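You operate a simulated robot arm through the tools that you are given. There is no shell and no other tool. Be economical: measure what you need, move in short steps, check, and stop when the job is done.

You run a simulated two-armed robot. Do the job below in one go: nothing can be reset, and whatever is moved stays where it is left.

## Task
Pick up the carton labelled "Orange Juice" from the top of the oak bench with one hand, pass it to the other hand and put it on the cleaning counter. Set down upright: carton.

The check looks at the end state, three seconds after you hand in, the way a careful person would. Anything else that was tipped, shoved, dropped, spilled or broken makes it a failure.

## Robot
Two 7-joint arms with four-finger grippers on one trunk, on a base that drives. Base frame: it is fixed to the floor where the robot stands at the start and does not move with it; the origin is under the middle of the robot, x ahead of it, y to its left, z up. Readings come in m, degrees, newtons and seconds.
The left shoulder is at the start at [0.04, 0.181, 1.13], the right one opposite. With the tool pointing down near the work surface each hand reaches from about 0.3 to 0.82 m from the robot's upright axis, wherever it stands, measured 20 degrees to its own side. Places, roughly: blue carton, juice carton [3, -0.25, 1]; cleaning counter [-1.2, 1.9, 0.9]. Payload 3.67 kg a hand.
Tool frame (each hand has its own): the origin (TCP) lies between the finger pads and is the grasp point; the fingertips stand 0.028 m ahead of it; z points along the fingers, y is the line along which they close. Largest opening 0.112 m; the body of the gripper starts 0.073 m behind the TCP.
Orientation is that of the tool frame in the base frame, as [roll, pitch, yaw] about the fixed x, y, z axes, in that order (R = Rz(yaw) Ry(pitch) Rx(roll)). With the fingers straight down and closing along the base's y, the tool's x points along the base's -x, its y along +y and its z along -z.

## Interface
- The arms move only by the tool play_rows. It takes "left_motion", "right_motion" or both (then of equal length, played together; a hand with none holds still); each is text: rows parted by semicolons, each of 7 numbers parted by spaces: the shift along the tool's x, y, z in cm, then the turn, a rotation vector about the tool's x, y, z in degrees, then the opening in per cent of the stroke, from 0 (shut) to 100 (fully open). In form: tx ty tz rx ry rz gripper; .... A call has 1 to 12 rows; each row shifts and turns the commanded pose from where the row before left it, along the tool's axes as they then stand. Each row takes 0.2 s and may step no farther than 0.05 m and 8.6 degrees from the row before; otherwise, or with a gripper value out of range, the whole call is refused. Where a pose cannot be reached the arm comes as near as it can. A force on the tool above 40 N (or 10 N above the force at the start of the call, whichever is more), or a blocked arm, ends the call early, and 0.2 s more pass. The fingers move at their own pace and stop on an object; they squeeze with about 42 N. The grip force told is the motor's: it shows also when the fingers shut on nothing. Time passes only in rows, and 0.2 s behind the last, so rows that do not move let the fingers close. It gives the time, the measured TCP pose, the force on the tool (base axes), the opening and the grip force at its end, in the units of the frame above (readings bear some noise), with the torque about the TCP (base axes, N m) and any sound that the robot's microphone picked up.
- Cameras (640 x 400 px; columns grow to the right, rows downward): "scene" is now at [0.112, 0.0003, 1.3749]; the picture's right is [-0.01, -1.00, 0.00], its down [-0.41, 0.00, -0.91] and it looks along [0.91, -0.01, -0.41] (base axes); focal length 270 px, centre (320, 200). "left" rides on the left gripper at [0.06, 0.018, -0.104] in its tool frame; the picture's right is [-0.29, 0.96, 0.00], its down [-0.80, -0.24, -0.55] and it looks along [-0.53, -0.16, 0.83] (tool axes); focal length 234 px, centre (320, 200). "right" rides on the right gripper at [0.06, -0.018, -0.104] in its tool frame; the picture's right is [0.29, 0.96, 0.00], its down [-0.80, 0.24, -0.55] and it looks along [-0.53, 0.16, 0.83] (tool axes); focal length 234 px, centre (320, 200). There is no depth. A picture from a camera that has moved, and an enlarged one, comes with that camera's place and axes in the base frame and with its lens.
- capture(camera): a new picture of that camera. The clock stands still meanwhile.
- move_column(by): slides the trunk up (or, below 0, down) by that many m; the arms and the scene camera ride with it, the base frame stays. It gives what a move gives, with no picture.
- roll_base(legs): drives the robot by 1 to 6 legs, each [ahead, left, turn to the left] in m, m and degrees, along the robot's own axes; the way and the turn of a leg run together, so that a leg with both is an arc; at most 1.5 m and 180 degrees a leg. The arms and the cameras ride along, it lands a little off, and it stops where it bumps. It gives what a move gives.
- pan_tilt(pan, tilt): turns the head with the scene camera to pan (to the left, within 86 degrees either way) and tilt (down, from -29 to 69), counted from straight ahead of the robot. It gives what a move gives.
- inspect(camera, box): a new picture of the part [left, top, right, bottom] of that camera's present view, enlarged. The clock stands still meanwhile.
- finish_job(): hands the job in; it is judged then, once.

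Work in short steps. Places have to be worked out from the pictures, the camera data and where the tool is seen: move nearer, look again, correct. Check each grasp and each placing, and mend what went wrong. You have 120 turns and 100 pictures in all, those below and enlarged ones among them. Open the grippers and draw the arms clear of the work before you hand the job in, unless the task says otherwise; then end with one line.

The tools are called after ">>>" as a command line: name --argument value ..., lists and objects as JSON in quotes. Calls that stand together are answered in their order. play_rows: Moves the arms, as the interface text tells. Its arguments: {"type":"object","properties":{"left_motion":{"type":"string"},"right_motion":{"type":"string"}},"required":[]} The other tools are called the same way: move_column (by) slides the trunk up or down; roll_base (legs) drives the base; pan_tilt (pan, tilt) turns the head that bears the scene camera; capture (camera) takes a picture; inspect (camera, box) takes an enlarged picture of a part of a camera's view; finish_job () hands the job in.

At the start:

```text
time: 0.0
left_eef_pos: [0.5416, 0.2205, 1.1641]
left_ee_rot: [-180.0, 0.0, -179.8]
left_wrist_force: [-1.0, -0.4, 0.0]
left_ft_torque: [0.0, -0.01, 0.06]
left_width: 0.1121
left_finger_force: 0.0
right_eef_pos: [0.5893, -0.1987, 1.1492]
right_ee_rot: [-180.0, 0.1, 179.9]
right_wrist_force: [-0.3, 1.4, 0.5]
right_ft_torque: [-0.01, 0.05, 0.0]
right_width: 0.1119
right_finger_force: 0.1
trunk travel left (down, up): [-0.25, 0.264]
robot x, y, heading: [-0.0003, -0.0007, -0.0]
head pan, tilt: [-0.5, 24.2]
```

scene: 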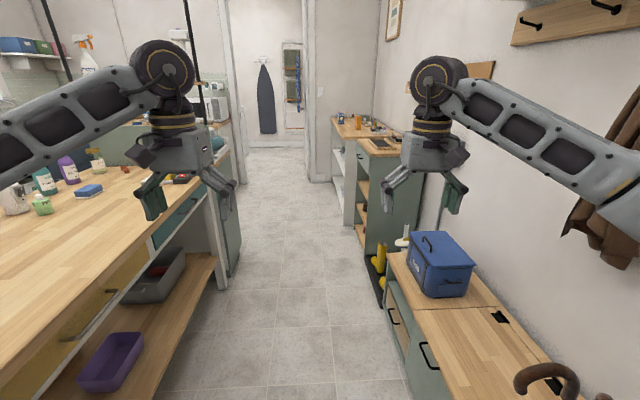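
right: 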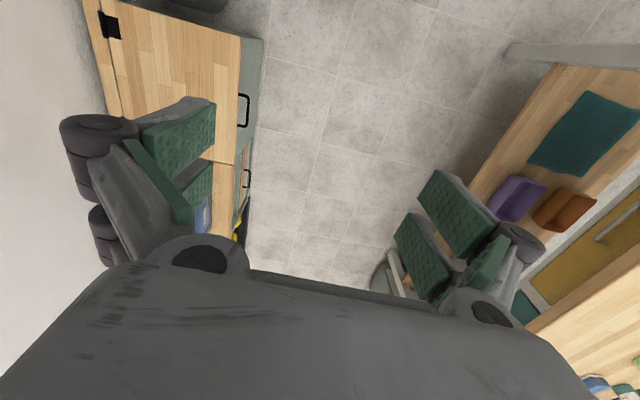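
left: 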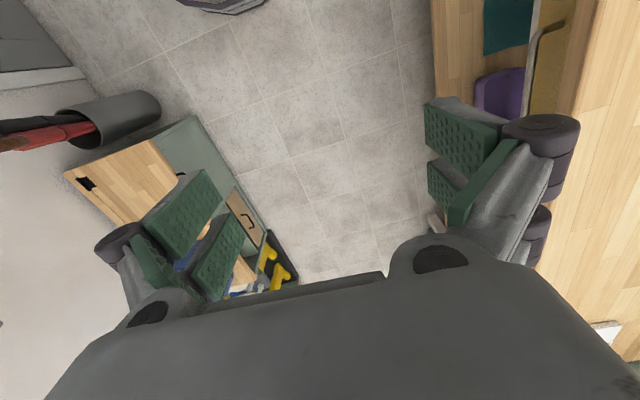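

The oak bench seems to be the far one on the right, about 3 m ahead. I'll zoom in on it and also look toward the cleaning counter.

>>> inspect --camera "scene" --box '[300, 90, 460, 190]'

>>> pan_tilt --pan 86 --tilt 24

>>> capture --camera "scene"

```text
4.00 times, centred on (380, 140) of scene
camera zoom: at [0.112, 0.0003, 1.3749], right [-0.01, -1.0, 0.0], down [-0.41, 0.0, -0.91], along [0.91, -0.01, -0.41], focal length 1080 px, centre (80, 440)
```

zoom: 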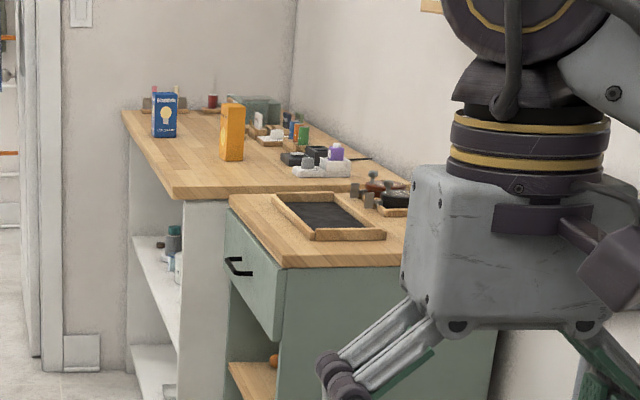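

```text
time: 1.6
left_eef_pos: [0.5415, 0.2208, 1.1654]
left_ee_rot: [-180.0, 0.0, -179.8]
left_wrist_force: [0.6, -1.6, -0.3]
left_ft_torque: [0.03, 0.0, 0.01]
left_width: 0.1122
left_finger_force: 0.0
right_eef_pos: [0.589, -0.1975, 1.1495]
right_ee_rot: [-180.0, 0.0, 180.0]
right_wrist_force: [-0.2, -0.5, -0.5]
right_ft_torque: [-0.02, -0.03, 0.03]
right_width: 0.1117
right_finger_force: 0.1
trunk travel left (down, up): [-0.25, 0.264]
robot x, y, heading: [0.001, -0.0007, 0.2]
head pan, tilt: [85.9, 24.0]
```

```text
95 pictures are left
camera scene: at [0.0262, 0.0933, 1.3753], right [1.0, -0.07, 0.0], down [-0.03, -0.41, -0.91], along [0.07, 0.91, -0.41], focal length 270 px, centre (320, 200)
```

scene: 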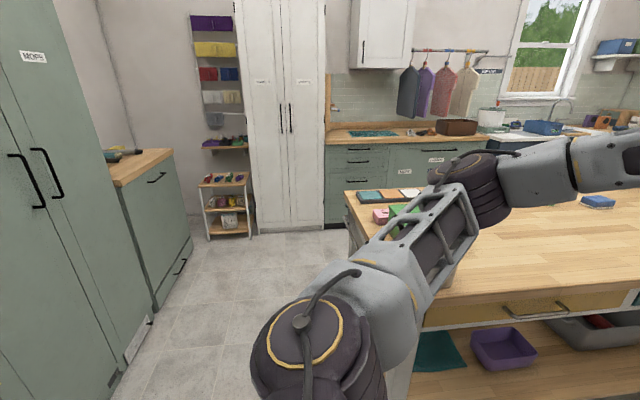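

The green counter at the left rear should be the cleaning counter. Aisle estimate: island edge y≈0.58, right bench edge y≈-0.4, so I drive along y≈0.1 toward the far bench.

>>> pan_tilt --pan -5 --tilt 24

>>> roll_base --legs '[[0.2, 0.08, 0], [1.0, 0, 0]]'

>>> capture --camera "scene"

```text
time: 3.3
left_eef_pos: [0.5412, 0.2209, 1.1651]
left_ee_rot: [-179.9, 0.0, -179.9]
left_wrist_force: [-0.8, -0.8, 0.3]
left_ft_torque: [0.04, 0.02, 0.0]
left_width: 0.1119
left_finger_force: 0.0
right_eef_pos: [0.5891, -0.1996, 1.1501]
right_ee_rot: [179.9, 0.0, -180.0]
right_wrist_force: [0.4, -0.2, 0.1]
right_ft_torque: [0.01, 0.04, -0.01]
right_width: 0.112
right_finger_force: 0.0
trunk travel left (down, up): [-0.25, 0.264]
robot x, y, heading: [0.0014, 0.0013, -0.0]
head pan, tilt: [-5.0, 24.0]
```

```text
time: 9.9
left_eef_pos: [1.7416, 0.2943, 1.1645]
left_ee_rot: [180.0, 0.0, 179.7]
left_wrist_force: [0.7, 0.1, -0.2]
left_ft_torque: [0.01, 0.02, 0.0]
left_width: 0.112
left_finger_force: 0.1
right_eef_pos: [1.7855, -0.1248, 1.1495]
right_ee_rot: [179.9, 0.0, 179.6]
right_wrist_force: [-0.1, -0.2, -0.1]
right_ft_torque: [-0.02, 0.0, 0.03]
right_width: 0.1117
right_finger_force: 0.2
trunk travel left (down, up): [-0.25, 0.264]
robot x, y, heading: [1.2001, 0.0764, -0.5]
head pan, tilt: [-5.0, 24.0]
```

```text
94 pictures are left
camera scene: at [1.3107, 0.0696, 1.3752], right [-0.09, -1.0, 0.0], down [-0.41, 0.04, -0.91], along [0.91, -0.09, -0.41], focal length 270 px, centre (320, 200)
```

scene: 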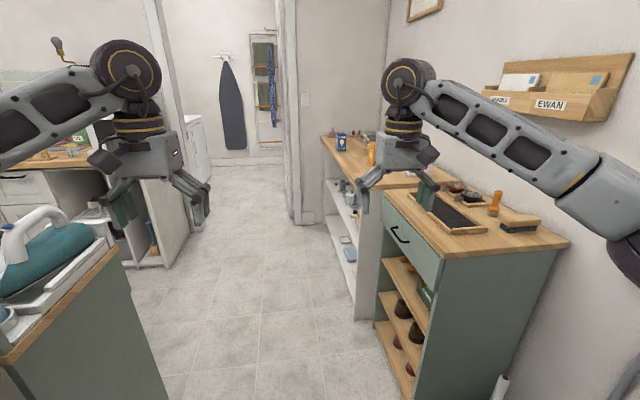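

The corridor is open ahead. I raise the trunk for clearance over the things on the cabinets and move on.

>>> move_column --by 0.1

>>> roll_base --legs '[[0.9, 0.12, 0]]'

>>> pan_tilt --pan -25 --tilt 30

>>> capture --camera "scene"

```text
time: 11.2
left_eef_pos: [1.7428, 0.2921, 1.2636]
left_ee_rot: [-179.9, 0.0, 179.6]
left_wrist_force: [0.5, 0.3, -0.1]
left_ft_torque: [-0.01, -0.02, 0.0]
left_width: 0.1122
left_finger_force: 0.0
right_eef_pos: [1.7868, -0.1255, 1.2495]
right_ee_rot: [180.0, 0.0, 179.6]
right_wrist_force: [0.3, -0.1, 0.0]
right_ft_torque: [0.01, -0.02, 0.0]
right_width: 0.1121
right_finger_force: 0.0
trunk travel left (down, up): [-0.35, 0.164]
robot x, y, heading: [1.1974, 0.0774, -0.4]
head pan, tilt: [-5.0, 24.0]
```

```text
time: 16.0
left_eef_pos: [2.6322, 0.415, 1.2641]
left_ee_rot: [180.0, 0.0, 179.9]
left_wrist_force: [-0.2, 0.1, 0.3]
left_ft_torque: [0.01, 0.03, 0.02]
left_width: 0.1121
left_finger_force: 0.1
right_eef_pos: [2.68, -0.0039, 1.2486]
right_ee_rot: [-180.0, 0.0, 179.9]
right_wrist_force: [0.4, 0.5, -0.7]
right_ft_torque: [0.03, 0.0, 0.0]
right_width: 0.1121
right_finger_force: 0.0
trunk travel left (down, up): [-0.35, 0.164]
robot x, y, heading: [2.0883, 0.1942, -0.0]
head pan, tilt: [-5.0, 24.0]
```

```text
time: 16.9
left_eef_pos: [2.6347, 0.4156, 1.263]
left_ee_rot: [180.0, 0.0, -179.9]
left_wrist_force: [0.0, -0.3, 0.1]
left_ft_torque: [0.01, 0.01, 0.0]
left_width: 0.1121
left_finger_force: 0.1
right_eef_pos: [2.6799, -0.0026, 1.2496]
right_ee_rot: [180.0, 0.0, -180.0]
right_wrist_force: [0.5, 0.5, 1.1]
right_ft_torque: [0.01, 0.02, 0.0]
right_width: 0.1122
right_finger_force: 0.3
trunk travel left (down, up): [-0.35, 0.164]
robot x, y, heading: [2.0889, 0.1962, 0.3]
head pan, tilt: [-25.0, 30.0]
```

```text
93 pictures are left
camera scene: at [2.1935, 0.1584, 1.4646], right [-0.42, -0.91, 0.0], down [-0.45, 0.21, -0.87], along [0.79, -0.37, -0.5], focal length 270 px, centre (320, 200)
```

scene: 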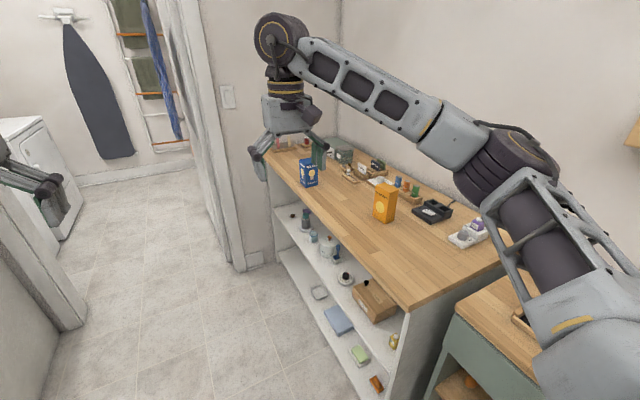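

>>> inspect --camera "scene" --box '[270, 130, 430, 230]'

```text
4.00 times, centred on (350, 180) of scene
camera zoom: at [2.1935, 0.1584, 1.4646], right [-0.42, -0.91, 0.0], down [-0.45, 0.21, -0.87], along [0.79, -0.37, -0.5], focal length 1080 px, centre (200, 280)
```

zoom: 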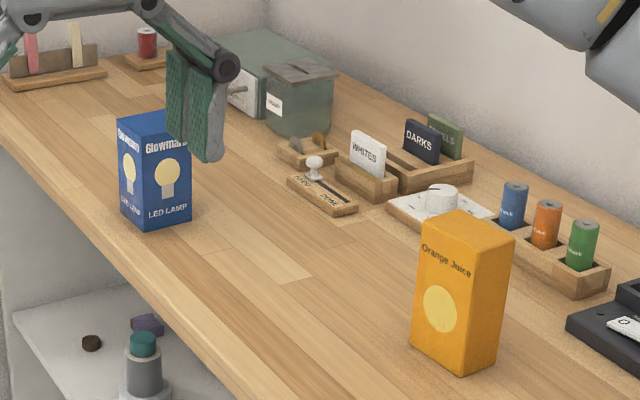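

"Orange Juice" carton is confirmed: centre ≈ (2.87, -0.425), base z≈0.90, ~6.4 cm square, ~14 cm tall, rotated ~14°. I move beside the bench, facing it at about -76°, keeping well off its edge.

>>> roll_base --legs '[[0.84, 0.01, 0], [0, 0, -76]]'

>>> pan_tilt --pan -10 --tilt 40

>>> capture --camera "scene"

>>> capture --camera "right"

```text
time: 25.0
left_eef_pos: [3.2719, -0.2673, 1.2625]
left_ee_rot: [-180.0, 0.0, 104.4]
left_wrist_force: [0.6, 0.2, -0.4]
left_ft_torque: [0.01, 0.02, -0.03]
left_width: 0.1119
left_finger_force: 0.1
right_eef_pos: [2.8782, -0.4171, 1.2491]
right_ee_rot: [-180.0, 0.0, 104.3]
right_wrist_force: [-0.3, -0.2, 0.9]
right_ft_torque: [0.0, 0.0, -0.01]
right_width: 0.112
right_finger_force: 0.0
trunk travel left (down, up): [-0.35, 0.164]
robot x, y, heading: [2.9254, 0.2033, -75.8]
head pan, tilt: [-25.0, 30.0]
```

```text
time: 25.8
left_eef_pos: [3.272, -0.2675, 1.2635]
left_ee_rot: [180.0, 0.0, 104.4]
left_wrist_force: [-0.4, 0.0, 0.2]
left_ft_torque: [0.0, 0.02, -0.01]
left_width: 0.1119
left_finger_force: 0.1
right_eef_pos: [2.8786, -0.4167, 1.25]
right_ee_rot: [-179.9, 0.0, 104.3]
right_wrist_force: [-0.5, 0.1, -1.0]
right_ft_torque: [0.0, 0.01, 0.01]
right_width: 0.112
right_finger_force: 0.0
trunk travel left (down, up): [-0.35, 0.164]
robot x, y, heading: [2.9232, 0.2035, -75.9]
head pan, tilt: [-10.0, 40.0]
```

```text
91 pictures are left
camera scene: at [2.935, 0.0998, 1.4493], right [-1.0, -0.07, 0.0], down [-0.05, 0.64, -0.77], along [0.06, -0.76, -0.64], focal length 270 px, centre (320, 200)
```

scene: 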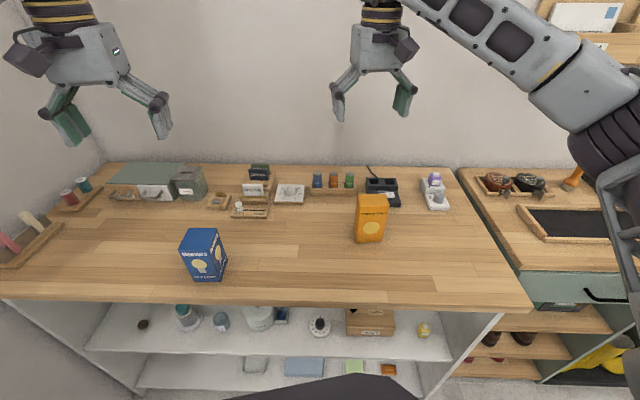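

```text
90 pictures are left
camera right: at [2.8435, -0.3639, 1.3532], right [0.86, 0.52, 0.0], down [0.43, -0.71, 0.55], along [0.29, -0.47, -0.83], focal length 234 px, centre (320, 200)
```

right: 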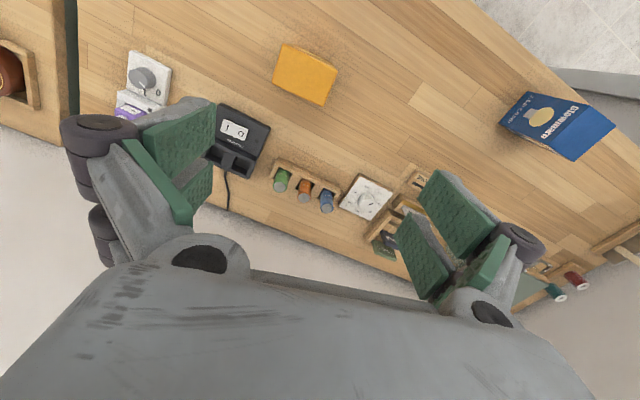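

I zoom on the carton from both cameras for a precise fix.

>>> inspect --camera "scene" --box '[330, 180, 410, 260]'

>>> inspect --camera "right" --box '[260, 30, 360, 120]'

```text
5.00 times, centred on (370, 220) of scene
camera zoom: at [2.935, 0.0998, 1.4493], right [-1.0, -0.07, 0.0], down [-0.05, 0.64, -0.77], along [0.06, -0.76, -0.64], focal length 1349 px, centre (70, 100)
```

zoom: 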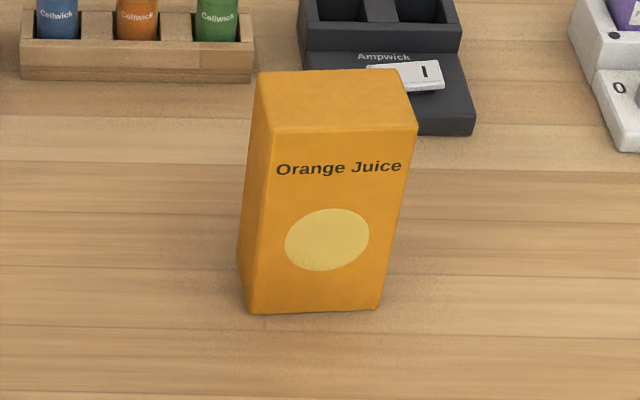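

```text
4.44 times, centred on (310, 75) of right
camera zoom: at [2.8435, -0.3639, 1.3532], right [0.86, 0.52, 0.0], down [0.43, -0.71, 0.55], along [0.29, -0.47, -0.83], focal length 1041 px, centre (364, 756)
```

zoom: 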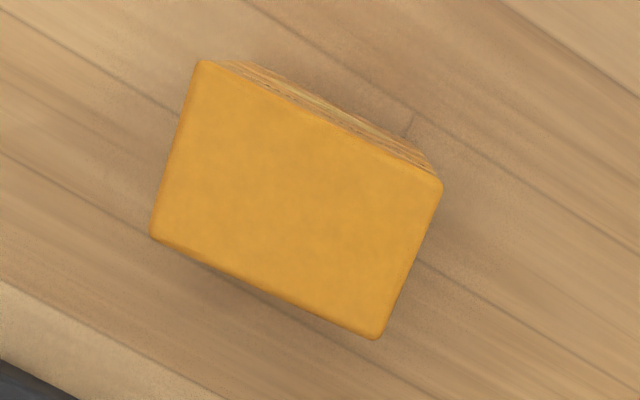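

Refined: carton centre (2.844, -0.402), 7 cm wide × 4.4 cm deep × 13 cm tall, base 0.90, yaw ~8°. Right hand will grasp low, fingers tilted 45° forward-down across the 7 cm width, leaving the top for the left hand. First I back off, yaw and tilt at height.

>>> play_rows --right_motion "2.7 -0.53 0 0 0 1.6 100; 2.7 -0.53 0 0 0 1.6 100; 2.7 -0.53 0 0 0 1.6 100; 2.7 -0.53 0 0 0 1.6 100; 0 0 0 0 -7.5 0 100; 0 0 0 0 -7.5 0 100; 0 0 0 0 -7.5 0 100; 0 0 0 0 -7.5 0 100; 0 0 0 0 -7.5 0 100; 0 0 0 0 -7.5 0 100; 0 0 0 0 0 0 100"

>>> capture --camera "right"

```text
time: 28.2
left_eef_pos: [3.2723, -0.2675, 1.2644]
left_ee_rot: [180.0, 0.0, 104.4]
left_wrist_force: [0.8, -1.0, 0.5]
left_ft_torque: [0.02, 0.01, -0.01]
left_width: 0.1118
left_finger_force: 0.1
right_eef_pos: [2.8354, -0.3148, 1.25]
right_ee_rot: [-180.0, 45.2, 97.9]
right_wrist_force: [0.5, -0.2, -0.2]
right_ft_torque: [0.0, 0.0, 0.02]
right_width: 0.1121
right_finger_force: 0.2
trunk travel left (down, up): [-0.35, 0.164]
robot x, y, heading: [2.9258, 0.2034, -75.5]
head pan, tilt: [-10.0, 40.0]
```

```text
87 pictures are left
camera right: at [2.7993, -0.2041, 1.2807], right [0.92, 0.33, -0.2], down [0.26, -0.14, 0.96], along [0.29, -0.93, -0.21], focal length 234 px, centre (320, 200)
```

right: 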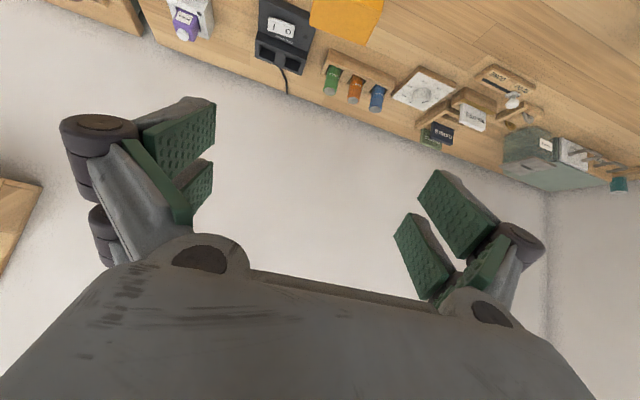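

Tilt is right. Now straight down to the pre-grasp point.

>>> play_rows --right_motion "2.5 0 2.5 0 0 0 100; 2.5 0 2.5 0 0 0 100; 2.5 0 2.5 0 0 0 100; 2.5 0 2.5 0 0 0 100; 2.5 0 2.5 0 0 0 100; 2.5 0 2.5 0 0 0 100; 0 0 0 0 0 0 100"

>>> capture --camera "right"

>>> capture --camera "scene"

```text
time: 29.8
left_eef_pos: [3.2716, -0.2668, 1.2637]
left_ee_rot: [-179.9, 0.0, 104.4]
left_wrist_force: [0.0, 0.4, 0.5]
left_ft_torque: [0.03, 0.03, 0.03]
left_width: 0.1119
left_finger_force: 0.0
right_eef_pos: [2.8401, -0.3213, 1.0371]
right_ee_rot: [179.9, 44.9, 97.8]
right_wrist_force: [-0.4, 0.3, -0.4]
right_ft_torque: [0.01, -0.03, -0.02]
right_width: 0.112
right_finger_force: 0.1
right hand out of reach, approached as far as the arm can: row 4
trunk travel left (down, up): [-0.35, 0.164]
robot x, y, heading: [2.9225, 0.2056, -75.8]
head pan, tilt: [-10.0, 40.0]
```

```text
86 pictures are left
camera right: at [2.8042, -0.2096, 1.0691], right [0.92, 0.33, -0.2], down [0.26, -0.14, 0.96], along [0.29, -0.93, -0.21], focal length 234 px, centre (320, 200)
```

right: 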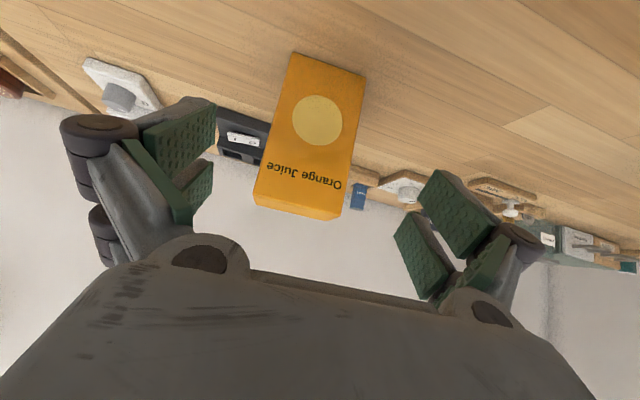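

```text
85 pictures are left
camera scene: at [2.9354, 0.0999, 1.4493], right [-1.0, -0.08, 0.0], down [-0.05, 0.64, -0.77], along [0.06, -0.76, -0.64], focal length 270 px, centre (320, 200)
```

scene: 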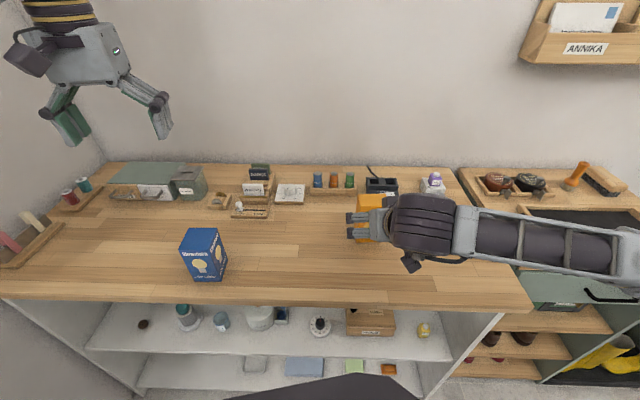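

The pose was reached, though near a joint limit. The forearm runs low over the neighbouring cabinet, so I check the clearance there before going on.

>>> pan_tilt --pan -60 --tilt 45

>>> capture --camera "scene"

>>> capture --camera "left"

```text
time: 31.0
left_eef_pos: [3.2715, -0.267, 1.2633]
left_ee_rot: [-179.9, 0.0, 104.4]
left_wrist_force: [0.5, -0.2, -0.3]
left_ft_torque: [-0.02, 0.0, -0.02]
left_width: 0.1118
left_finger_force: 0.1
right_eef_pos: [2.8398, -0.3216, 1.0374]
right_ee_rot: [-180.0, 44.9, 97.9]
right_wrist_force: [-0.8, 0.6, 0.6]
right_ft_torque: [0.01, -0.03, 0.01]
right_width: 0.112
right_finger_force: 0.0
trunk travel left (down, up): [-0.35, 0.164]
robot x, y, heading: [2.9246, 0.2022, -75.7]
head pan, tilt: [-60.0, 45.0]
```

```text
84 pictures are left
camera scene: at [2.8706, 0.1278, 1.442], right [-0.7, 0.71, 0.0], down [0.51, 0.49, -0.71], along [-0.51, -0.49, -0.71], focal length 270 px, centre (320, 200)
```

scene: 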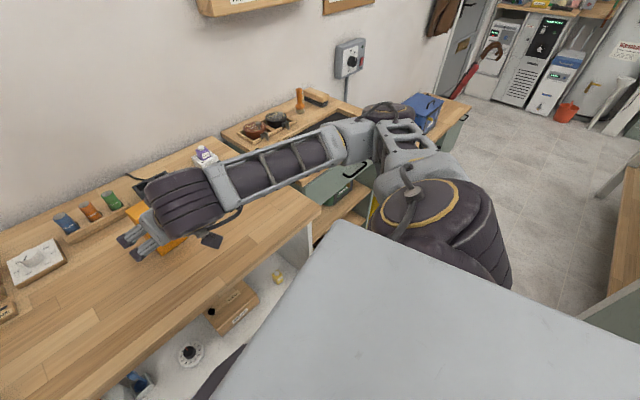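

```text
83 pictures are left
camera left: at [3.275, -0.2066, 1.3674], right [1.0, -0.04, 0.0], down [-0.03, -0.83, 0.55], along [-0.02, -0.55, -0.83], focal length 234 px, centre (320, 200)
```

left: 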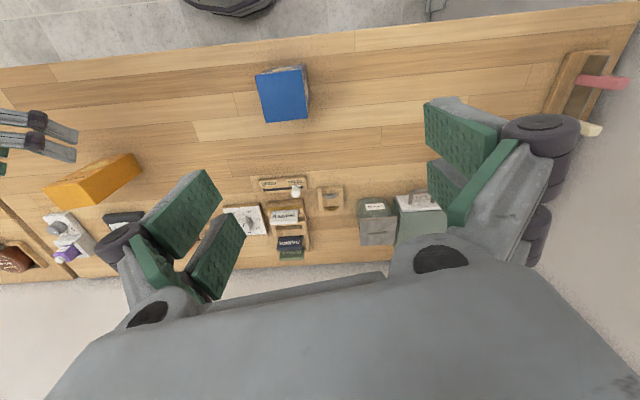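

There's room behind, so I back the base 12 cm to let the arm stretch more and keep the elbow away from the cabinet.

>>> roll_base --legs '[[-0.12, 0, 0]]'

>>> play_rows --right_motion "-2 0.1 2 0 0 0 100; -2 0.1 2 0 0 0 100; -2 0.1 2 0 0 0 100; -2 0 2 0 0 0 100; 0 0 0 0 0 0 100"

>>> capture --camera "right"

>>> capture --camera "scene"

```text
time: 32.2
left_eef_pos: [3.2433, -0.1564, 1.2635]
left_ee_rot: [-180.0, 0.1, 104.5]
left_wrist_force: [-0.4, 0.3, 0.1]
left_ft_torque: [0.01, -0.01, 0.03]
left_width: 0.1119
left_finger_force: 0.2
right_eef_pos: [2.8128, -0.2118, 1.0374]
right_ee_rot: [-180.0, 45.0, 98.1]
right_wrist_force: [-0.6, 0.1, 0.5]
right_ft_torque: [0.02, 0.05, 0.04]
right_width: 0.1119
right_finger_force: 0.0
trunk travel left (down, up): [-0.35, 0.164]
robot x, y, heading: [2.8974, 0.3141, -75.6]
head pan, tilt: [-60.0, 45.0]
```

```text
time: 33.4
left_eef_pos: [3.244, -0.1562, 1.2643]
left_ee_rot: [179.9, 0.0, 104.5]
left_wrist_force: [0.5, 0.6, 0.0]
left_ft_torque: [-0.04, -0.05, 0.01]
left_width: 0.112
left_finger_force: 0.0
right_eef_pos: [2.8312, -0.3225, 1.0378]
right_ee_rot: [-179.9, 45.1, 98.2]
right_wrist_force: [0.6, 0.3, -0.5]
right_ft_torque: [0.0, 0.04, -0.03]
right_width: 0.1119
right_finger_force: 0.0
trunk travel left (down, up): [-0.35, 0.164]
robot x, y, heading: [2.8938, 0.3137, -75.4]
head pan, tilt: [-60.0, 45.0]
```

```text
82 pictures are left
camera right: at [2.7943, -0.2116, 1.0694], right [0.92, 0.34, -0.2], down [0.26, -0.14, 0.96], along [0.29, -0.93, -0.21], focal length 234 px, centre (320, 200)
```

right: 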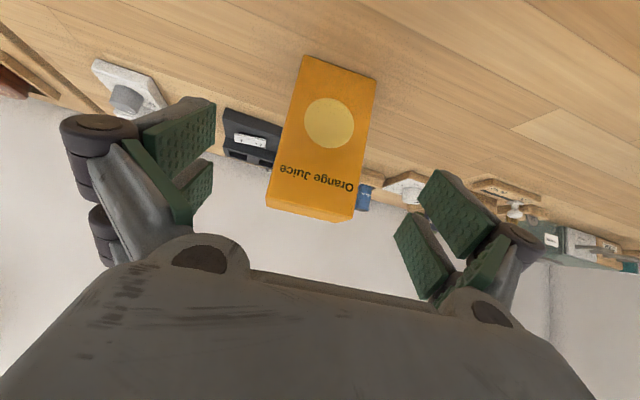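

```text
81 pictures are left
camera scene: at [2.8421, 0.2388, 1.4421], right [-0.7, 0.71, 0.0], down [0.5, 0.49, -0.71], along [-0.5, -0.5, -0.71], focal length 270 px, centre (320, 200)
```

scene: 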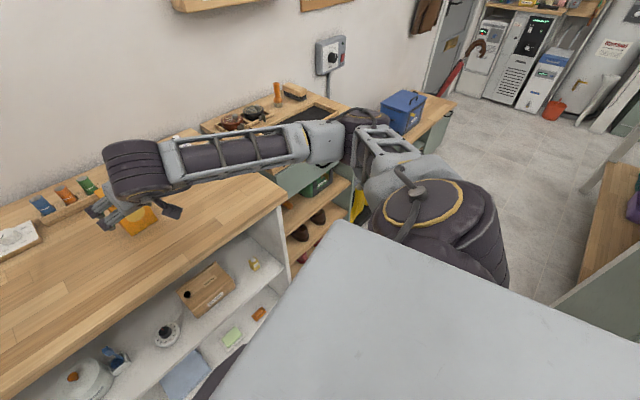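

The carton fix repeats within millimetres: centre (2.846, -0.408). I advance 12.3 cm along the fingers.

>>> play_rows --right_motion "0 0.06 2.45 0 0 0 100; 0 0.06 2.45 0 0 0 100; 0 0.06 2.45 0 0 0 100; 0 0.06 2.45 0 0 0 100; 0 0.06 2.45 0 0 0 100; 0 0 0 0 0 0 100"

>>> capture --camera "right"

>>> capture --camera "scene"

```text
time: 34.8
left_eef_pos: [3.2443, -0.1567, 1.2635]
left_ee_rot: [179.9, 0.0, 104.5]
left_wrist_force: [-0.5, -0.4, -0.2]
left_ft_torque: [0.01, 0.0, -0.02]
left_width: 0.1121
left_finger_force: 0.0
right_eef_pos: [2.8453, -0.4078, 0.9509]
right_ee_rot: [180.0, 44.9, 98.0]
right_wrist_force: [0.2, -0.1, 0.0]
right_ft_torque: [0.0, 0.0, 0.01]
right_width: 0.112
right_finger_force: 0.0
trunk travel left (down, up): [-0.35, 0.164]
robot x, y, heading: [2.8954, 0.3159, -75.8]
head pan, tilt: [-60.0, 45.0]
```

```text
80 pictures are left
camera right: at [2.8098, -0.297, 0.982], right [0.92, 0.34, -0.2], down [0.26, -0.14, 0.96], along [0.29, -0.93, -0.21], focal length 234 px, centre (320, 200)
```

right: 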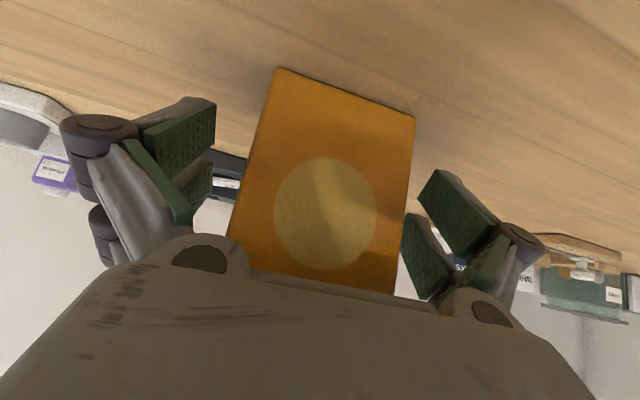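

```text
79 pictures are left
camera scene: at [2.8424, 0.238, 1.4421], right [-0.7, 0.71, 0.0], down [0.5, 0.5, -0.71], along [-0.5, -0.5, -0.71], focal length 270 px, centre (320, 200)
```

scene: 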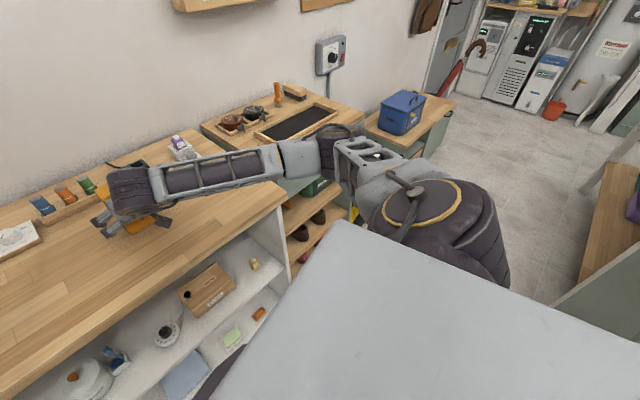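

The carton sits between the fingers. Closing.

>>> play_rows --right_motion "0 0 0 0 0 0 75; 0 0 0 0 0 0 60; 0 0 0 0 0 0 50; 0 0 0 0 0 0 50; 0 0 0 0 0 0 50"

>>> capture --camera "right"

```text
time: 36.0
left_eef_pos: [3.2457, -0.1568, 1.2625]
left_ee_rot: [-180.0, 0.0, 104.3]
left_wrist_force: [-0.8, 0.8, 0.1]
left_ft_torque: [0.01, 0.0, -0.01]
left_width: 0.1121
left_finger_force: 0.1
right_eef_pos: [2.8452, -0.4086, 0.951]
right_ee_rot: [-180.0, 44.9, 97.9]
right_wrist_force: [-0.2, -0.9, 2.1]
right_ft_torque: [-0.06, -0.06, 0.0]
right_width: 0.076
right_finger_force: 42.2
trunk travel left (down, up): [-0.35, 0.164]
robot x, y, heading: [2.8929, 0.314, -75.5]
head pan, tilt: [-60.0, 45.0]
```

```text
78 pictures are left
camera right: at [2.8099, -0.2971, 0.9824], right [0.92, 0.34, -0.2], down [0.26, -0.14, 0.96], along [0.29, -0.93, -0.21], focal length 234 px, centre (320, 200)
```

right: 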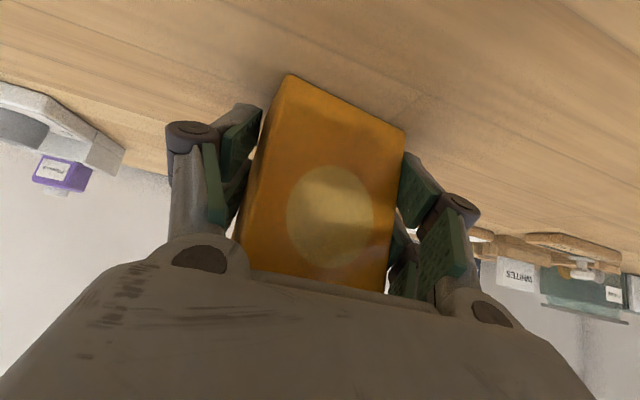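

Grip holds (42 N, 7.6 cm), but the carton looks slightly turned in the grip; I take a closer look.

>>> pan_tilt --pan -8 --tilt 40

>>> inspect --camera "scene" --box '[290, 130, 430, 230]'

>>> inspect --camera "right" --box '[150, 50, 480, 300]'

```text
time: 37.2
left_eef_pos: [3.245, -0.1563, 1.2628]
left_ee_rot: [179.9, 0.0, 104.6]
left_wrist_force: [0.7, -0.8, 0.9]
left_ft_torque: [-0.04, 0.03, -0.04]
left_width: 0.1119
left_finger_force: 0.2
right_eef_pos: [2.8474, -0.4082, 0.9509]
right_ee_rot: [-180.0, 44.9, 98.0]
right_wrist_force: [0.0, -1.2, 4.3]
right_ft_torque: [-0.14, -0.13, -0.04]
right_width: 0.076
right_finger_force: 42.2
trunk travel left (down, up): [-0.35, 0.164]
robot x, y, heading: [2.8952, 0.3139, -75.5]
head pan, tilt: [-8.0, 40.0]
```

```text
4.00 times, centred on (360, 180) of scene
camera zoom: at [2.91, 0.2105, 1.4493], right [-0.99, -0.11, 0.0], down [-0.07, 0.64, -0.77], along [0.09, -0.76, -0.64], focal length 1080 px, centre (160, 280)
```

zoom: 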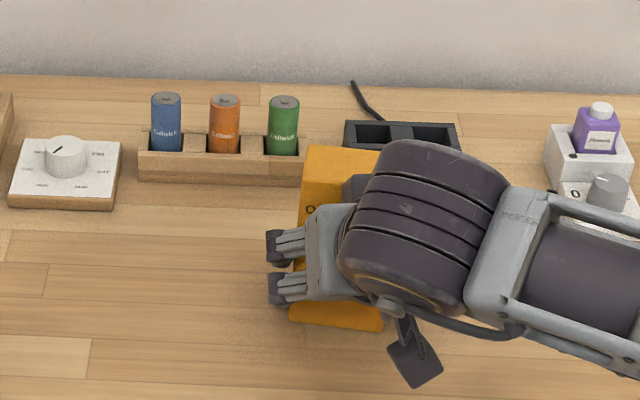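

```text
1.60 times, centred on (315, 175) of right
camera zoom: at [2.8098, -0.297, 0.9824], right [0.92, 0.34, -0.2], down [0.26, -0.14, 0.96], along [0.29, -0.93, -0.21], focal length 375 px, centre (328, 240)
```

zoom: 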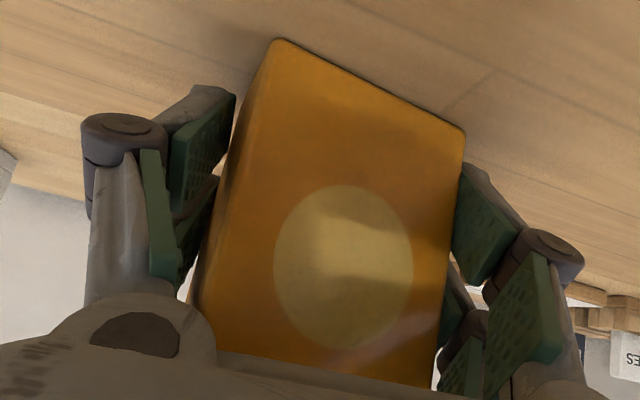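

The carton got skewed ~10° about vertical because the fingers touched it forward of its centre. I release and re-measure to regrasp square.

>>> play_rows --right_motion "0 0 0 0 0 0 70; 0 0 0 0 0 0 100; 0 0 0 0 0 0 100; 0 0 0 0 0 0 100"

>>> inspect --camera "right" --box '[150, 50, 480, 300]'

>>> capture --camera "left"

```text
time: 38.2
left_eef_pos: [3.2433, -0.1574, 1.2632]
left_ee_rot: [-180.0, -0.1, 104.5]
left_wrist_force: [-0.4, -0.2, -0.4]
left_ft_torque: [0.02, 0.02, 0.0]
left_width: 0.1119
left_finger_force: 0.0
right_eef_pos: [2.8454, -0.4081, 0.9503]
right_ee_rot: [180.0, 45.0, 98.0]
right_wrist_force: [0.7, -0.4, 0.9]
right_ft_torque: [0.01, 0.01, 0.0]
right_width: 0.112
right_finger_force: 0.0
trunk travel left (down, up): [-0.35, 0.164]
robot x, y, heading: [2.8938, 0.3096, -75.4]
head pan, tilt: [-8.0, 40.0]
```

```text
1.60 times, centred on (315, 175) of right
camera zoom: at [2.8099, -0.2971, 0.9821], right [0.92, 0.34, -0.2], down [0.26, -0.14, 0.96], along [0.29, -0.93, -0.21], focal length 375 px, centre (328, 240)
```

zoom: 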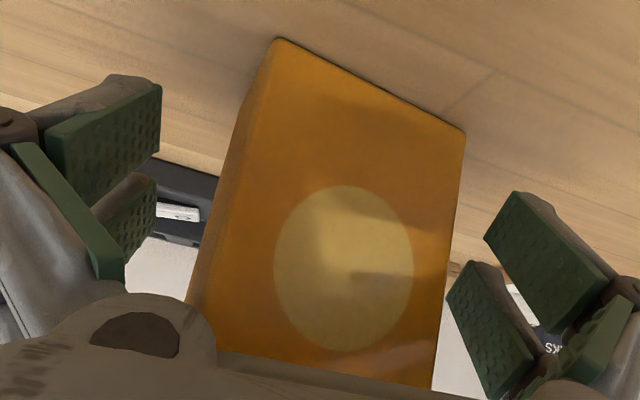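

```text
74 pictures are left
camera left: at [3.2478, -0.0957, 1.3673], right [1.0, -0.04, 0.0], down [-0.03, -0.83, 0.55], along [-0.02, -0.55, -0.83], focal length 234 px, centre (320, 200)
```

left: 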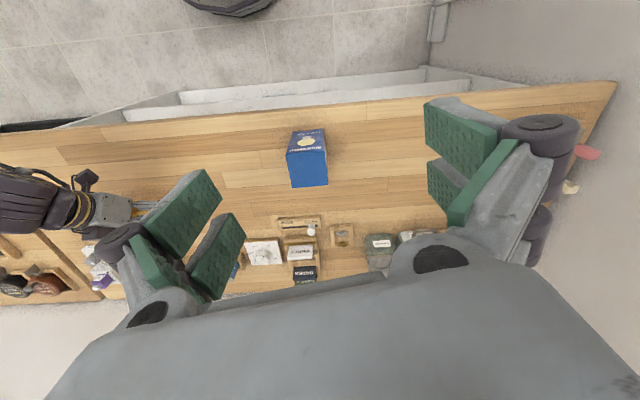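

Carton now at ≈(2.847, -0.420), heading -93.8° (bench top ≈0.905). I yaw the hand 12° clockwise about vertical and go 1.2 cm deeper so the pads meet at its centre.

>>> play_rows --right_motion "0 0 0 4.17 0 4.17 100; 0 0 0 4.17 0 4.17 100; -0.55 0.12 0.28 0 0 0 100; -0.55 0.12 0.28 0 0 0 100; 0 0 0 0 0 0 100"

>>> inspect --camera "right" --box '[150, 50, 480, 300]'

```text
time: 39.4
left_eef_pos: [3.2442, -0.1568, 1.2633]
left_ee_rot: [-179.9, 0.1, 104.6]
left_wrist_force: [0.2, 0.7, 0.3]
left_ft_torque: [-0.02, -0.04, 0.02]
left_width: 0.112
left_finger_force: 0.2
right_eef_pos: [2.8475, -0.4201, 0.9551]
right_ee_rot: [180.0, 45.0, 86.2]
right_wrist_force: [-0.1, 1.0, 0.3]
right_ft_torque: [0.03, 0.01, 0.0]
right_width: 0.1122
right_finger_force: 0.2
trunk travel left (down, up): [-0.35, 0.164]
robot x, y, heading: [2.8934, 0.3135, -75.5]
head pan, tilt: [-8.0, 40.0]
```

```text
1.60 times, centred on (315, 175) of right
camera zoom: at [2.8351, -0.3042, 0.9864], right [0.97, 0.14, -0.2], down [0.23, -0.19, 0.96], along [0.1, -0.97, -0.21], focal length 375 px, centre (328, 240)
```

zoom: 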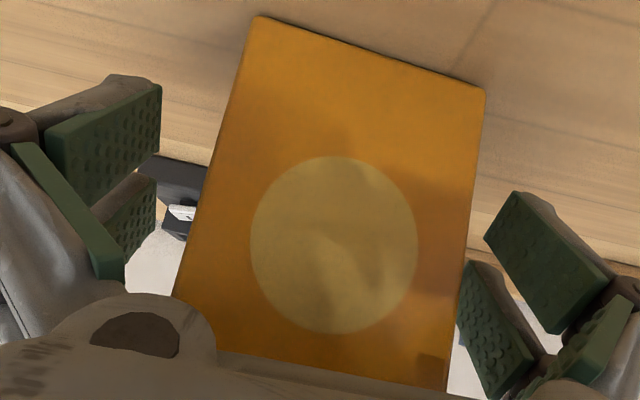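

Faces are now parallel to the pads and centred. Closing gently.

>>> play_rows --right_motion "0 0 0 0 0 0 85; 0 0 0 0 0 0 75; 0 0 0 0 0 0 70; 0 0 0 0 0 0 66; 0 0 0 0 0 0 62; 0 0 0 0 0 0 55; 0 0 0 0 0 0 50; 0 0 0 0 0 0 50"

>>> inspect --camera "right" --box '[150, 50, 480, 300]'

```text
time: 41.2
left_eef_pos: [3.2456, -0.1554, 1.2635]
left_ee_rot: [179.9, -0.1, 104.4]
left_wrist_force: [0.4, 0.1, -0.2]
left_ft_torque: [-0.01, 0.0, -0.03]
left_width: 0.112
left_finger_force: 0.0
right_eef_pos: [2.848, -0.4204, 0.9551]
right_ee_rot: [-180.0, 45.0, 86.3]
right_wrist_force: [0.3, -1.5, 2.8]
right_ft_torque: [-0.09, 0.01, 0.02]
right_width: 0.0763
right_finger_force: 42.3
trunk travel left (down, up): [-0.35, 0.164]
robot x, y, heading: [2.8933, 0.3126, -75.6]
head pan, tilt: [-8.0, 40.0]
```

```text
1.60 times, centred on (315, 175) of right
camera zoom: at [2.8354, -0.3041, 0.9868], right [0.97, 0.14, -0.2], down [0.23, -0.19, 0.96], along [0.1, -0.97, -0.21], focal length 375 px, centre (328, 240)
```

zoom: 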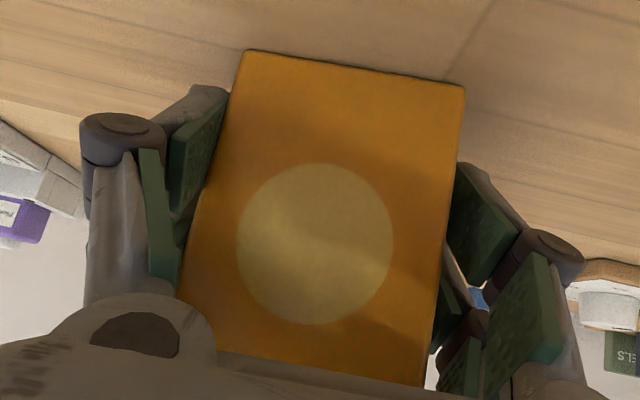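

The carton skewed again, the other way: whichever pad touches first drags its side along. I'll back out, pre-close to just over the carton's width, realign and slide on so there is little closing travel.

>>> play_rows --right_motion "0 0 0 0 0 0 70; 0 0 0 0 0 0 100; 0 0 0 0 0 0 100; 0 0 -2 0 0 0 100; 0 0 -3 0 0 0 100; 0 0 -3 0 0 0 100; 0 0 -3 0 0 0 100; 0 0 -1 0 0 0 100; 0 0 0 0 0 0 76; 0 0 0 0 0 0 76; 0 0 0 0 0 0 76"

>>> inspect --camera "right" --box '[200, 0, 520, 200]'

>>> capture --camera "scene"

```text
time: 43.6
left_eef_pos: [3.2447, -0.1563, 1.262]
left_ee_rot: [180.0, 0.1, 104.5]
left_wrist_force: [-0.1, 0.4, 0.3]
left_ft_torque: [0.02, 0.0, 0.03]
left_width: 0.1122
left_finger_force: 0.1
right_eef_pos: [2.852, -0.3345, 1.0414]
right_ee_rot: [-180.0, 45.0, 86.4]
right_wrist_force: [0.6, 0.8, 0.2]
right_ft_torque: [0.0, 0.0, 0.04]
right_width: 0.0852
right_finger_force: 0.0
trunk travel left (down, up): [-0.35, 0.164]
robot x, y, heading: [2.8941, 0.312, -75.4]
head pan, tilt: [-8.0, 40.0]
```

```text
2.00 times, centred on (360, 100) of right
camera zoom: at [2.8408, -0.2186, 1.073], right [0.97, 0.14, -0.2], down [0.23, -0.19, 0.96], along [0.1, -0.97, -0.21], focal length 468 px, centre (240, 400)
```

zoom: 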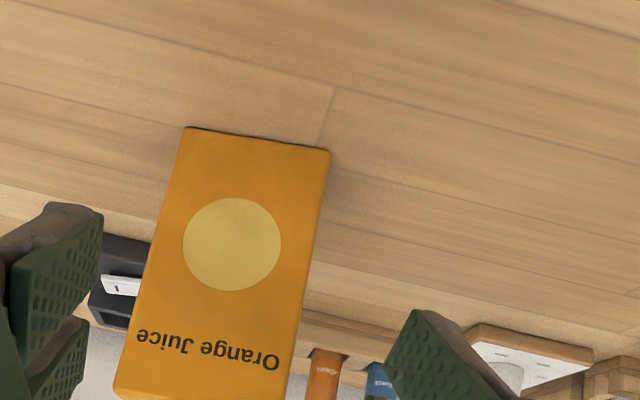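

```text
70 pictures are left
camera scene: at [2.9101, 0.21, 1.4493], right [-0.99, -0.11, 0.0], down [-0.07, 0.64, -0.77], along [0.09, -0.76, -0.64], focal length 270 px, centre (320, 200)
```

scene: 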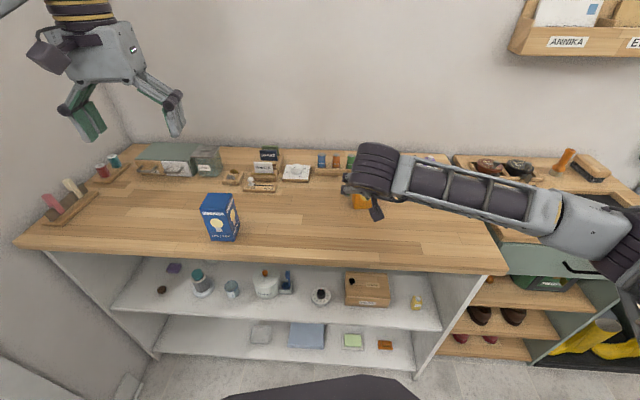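

Carton: centre (2.846, -0.434), angle +9.4°, width 7.1 cm. Hand is preset at 8.5 cm; I rotate it 13° back and shift sideways 2.2 cm, then verify alignment.

>>> play_rows --right_motion "0 0 0 -4.6 0 -4.6 76; 0 0 0 -4.6 0 -4.6 76; -0.25 -1.1 0 0 0 0 76; -0.25 -1.1 0 0 0 0 76; 0 0 0 0 0 0 76"

>>> inspect --camera "right" --box '[200, 0, 520, 200]'

```text
time: 44.8
left_eef_pos: [3.2448, -0.1574, 1.2641]
left_ee_rot: [180.0, 0.0, 104.5]
left_wrist_force: [0.2, 0.0, -0.2]
left_ft_torque: [-0.03, 0.02, 0.0]
left_width: 0.112
left_finger_force: 0.1
right_eef_pos: [2.8338, -0.3405, 1.044]
right_ee_rot: [-180.0, 45.1, 99.4]
right_wrist_force: [-0.2, -0.2, 0.0]
right_ft_torque: [-0.01, -0.02, 0.04]
right_width: 0.085
right_finger_force: 0.0
trunk travel left (down, up): [-0.35, 0.164]
robot x, y, heading: [2.8971, 0.3137, -75.4]
head pan, tilt: [-8.0, 40.0]
```

```text
2.00 times, centred on (360, 100) of right
camera zoom: at [2.7945, -0.2315, 1.0757], right [0.91, 0.36, -0.2], down [0.26, -0.13, 0.96], along [0.31, -0.93, -0.21], focal length 468 px, centre (240, 400)
```

zoom: 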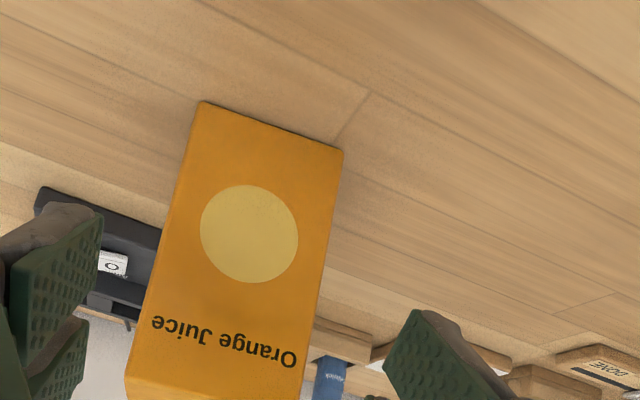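

Alignment good (10° vs 9.4°), lateral error under 2 mm. Sliding on.

>>> play_rows --right_motion "0 -0.15 2.5 0 0 0 76; 0 0 2.5 0 0 0 76; 0 0 2.5 0 0 0 76; 0 0 2 0 0 0 76; 0 0 1.5 0 0 0 76; 0 0 1.5 0 0 0 76; 0 0 0 0 0 0 76"

>>> inspect --camera "right" --box '[150, 50, 480, 300]'

```text
time: 46.4
left_eef_pos: [3.244, -0.1562, 1.2633]
left_ee_rot: [179.9, -0.1, 104.5]
left_wrist_force: [0.2, 0.6, -0.5]
left_ft_torque: [0.01, -0.06, -0.02]
left_width: 0.1119
left_finger_force: 0.2
right_eef_pos: [2.8448, -0.4299, 0.9557]
right_ee_rot: [-180.0, 45.1, 99.3]
right_wrist_force: [1.2, -0.3, 0.4]
right_ft_torque: [0.02, 0.01, 0.01]
right_width: 0.0853
right_finger_force: 0.0
trunk travel left (down, up): [-0.35, 0.164]
robot x, y, heading: [2.8954, 0.3134, -75.5]
head pan, tilt: [-8.0, 40.0]
```

```text
1.60 times, centred on (315, 175) of right
camera zoom: at [2.8063, -0.3184, 0.9867], right [0.91, 0.36, -0.2], down [0.26, -0.13, 0.96], along [0.31, -0.93, -0.21], focal length 375 px, centre (328, 240)
```

zoom: 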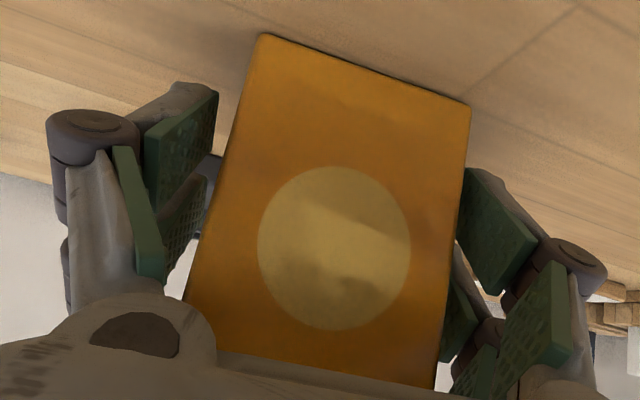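

Nearly centred; a 1 mm nudge toward the tighter side, then close in small steps.

>>> play_rows --right_motion "0 0.12 0 0 0 0 74; 0 0 0 0 0 0 71; 0 0 0 0 0 0 68; 0 0 0 0 0 0 66; 0 0 0 0 0 0 64; 0 0 0 0 0 0 60; 0 0 0 0 0 0 55; 0 0 0 0 0 0 50"

>>> inspect --camera "right" --box '[150, 50, 480, 300]'

```text
time: 48.2
left_eef_pos: [3.2452, -0.1569, 1.264]
left_ee_rot: [-179.9, 0.0, 104.5]
left_wrist_force: [-0.1, -0.7, 0.1]
left_ft_torque: [0.0, 0.01, -0.01]
left_width: 0.1121
left_finger_force: 0.1
right_eef_pos: [2.8472, -0.4282, 0.9554]
right_ee_rot: [-180.0, 45.0, 99.3]
right_wrist_force: [-1.0, 0.3, 0.6]
right_ft_torque: [-0.04, -0.01, 0.03]
right_width: 0.0686
right_finger_force: 41.8
trunk travel left (down, up): [-0.35, 0.164]
robot x, y, heading: [2.8932, 0.3161, -75.6]
head pan, tilt: [-8.0, 40.0]
```

```text
1.60 times, centred on (315, 175) of right
camera zoom: at [2.8078, -0.3185, 0.987], right [0.91, 0.36, -0.2], down [0.26, -0.13, 0.96], along [0.31, -0.93, -0.21], focal length 375 px, centre (328, 240)
```

zoom: 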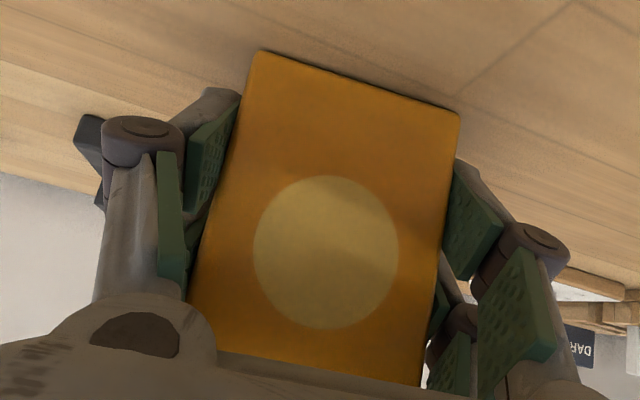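

Width 6.9 cm: a square, flat grip. Lifting straight up.

>>> play_rows --right_motion "-0.7 0 -0.7 0 0 0 50; -1.5 0 -1.5 0 0 0 50; -2.5 0 -2.5 0 0 0 50; -2.5 0 -2.5 0 0 0 50; -2.5 0 -2.5 0 0 0 50; -2.5 0 -2.5 0 0 0 50; -1.5 0 -1.5 0 0 0 50; 0 0 0 0 0 0 50"

>>> capture --camera "right"

>>> capture --camera "scene"

```text
time: 50.0
left_eef_pos: [3.2439, -0.1562, 1.2632]
left_ee_rot: [180.0, 0.0, 104.5]
left_wrist_force: [0.2, 0.6, 0.4]
left_ft_torque: [0.0, 0.02, 0.0]
left_width: 0.112
left_finger_force: 0.1
right_eef_pos: [2.848, -0.4305, 1.1497]
right_ee_rot: [-180.0, 45.0, 99.4]
right_wrist_force: [0.5, -0.1, 0.0]
right_ft_torque: [0.01, 0.02, -0.02]
right_width: 0.0691
right_finger_force: 42.0
trunk travel left (down, up): [-0.35, 0.164]
robot x, y, heading: [2.891, 0.3159, -75.7]
head pan, tilt: [-8.0, 40.0]
```

```text
66 pictures are left
camera right: at [2.8089, -0.32, 1.1809], right [0.91, 0.36, -0.2], down [0.26, -0.13, 0.96], along [0.31, -0.93, -0.21], focal length 234 px, centre (320, 200)
```

right: 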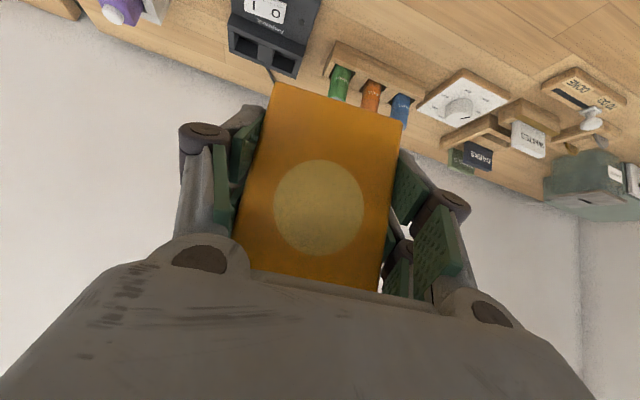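

```text
65 pictures are left
camera scene: at [2.91, 0.2099, 1.4492], right [-0.99, -0.11, 0.0], down [-0.07, 0.64, -0.77], along [0.09, -0.76, -0.64], focal length 270 px, centre (320, 200)
```

scene: 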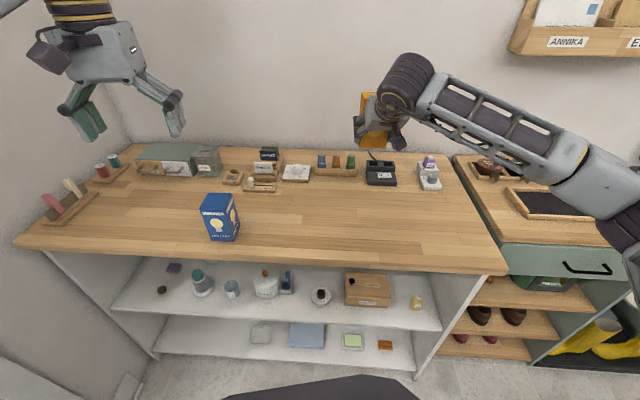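

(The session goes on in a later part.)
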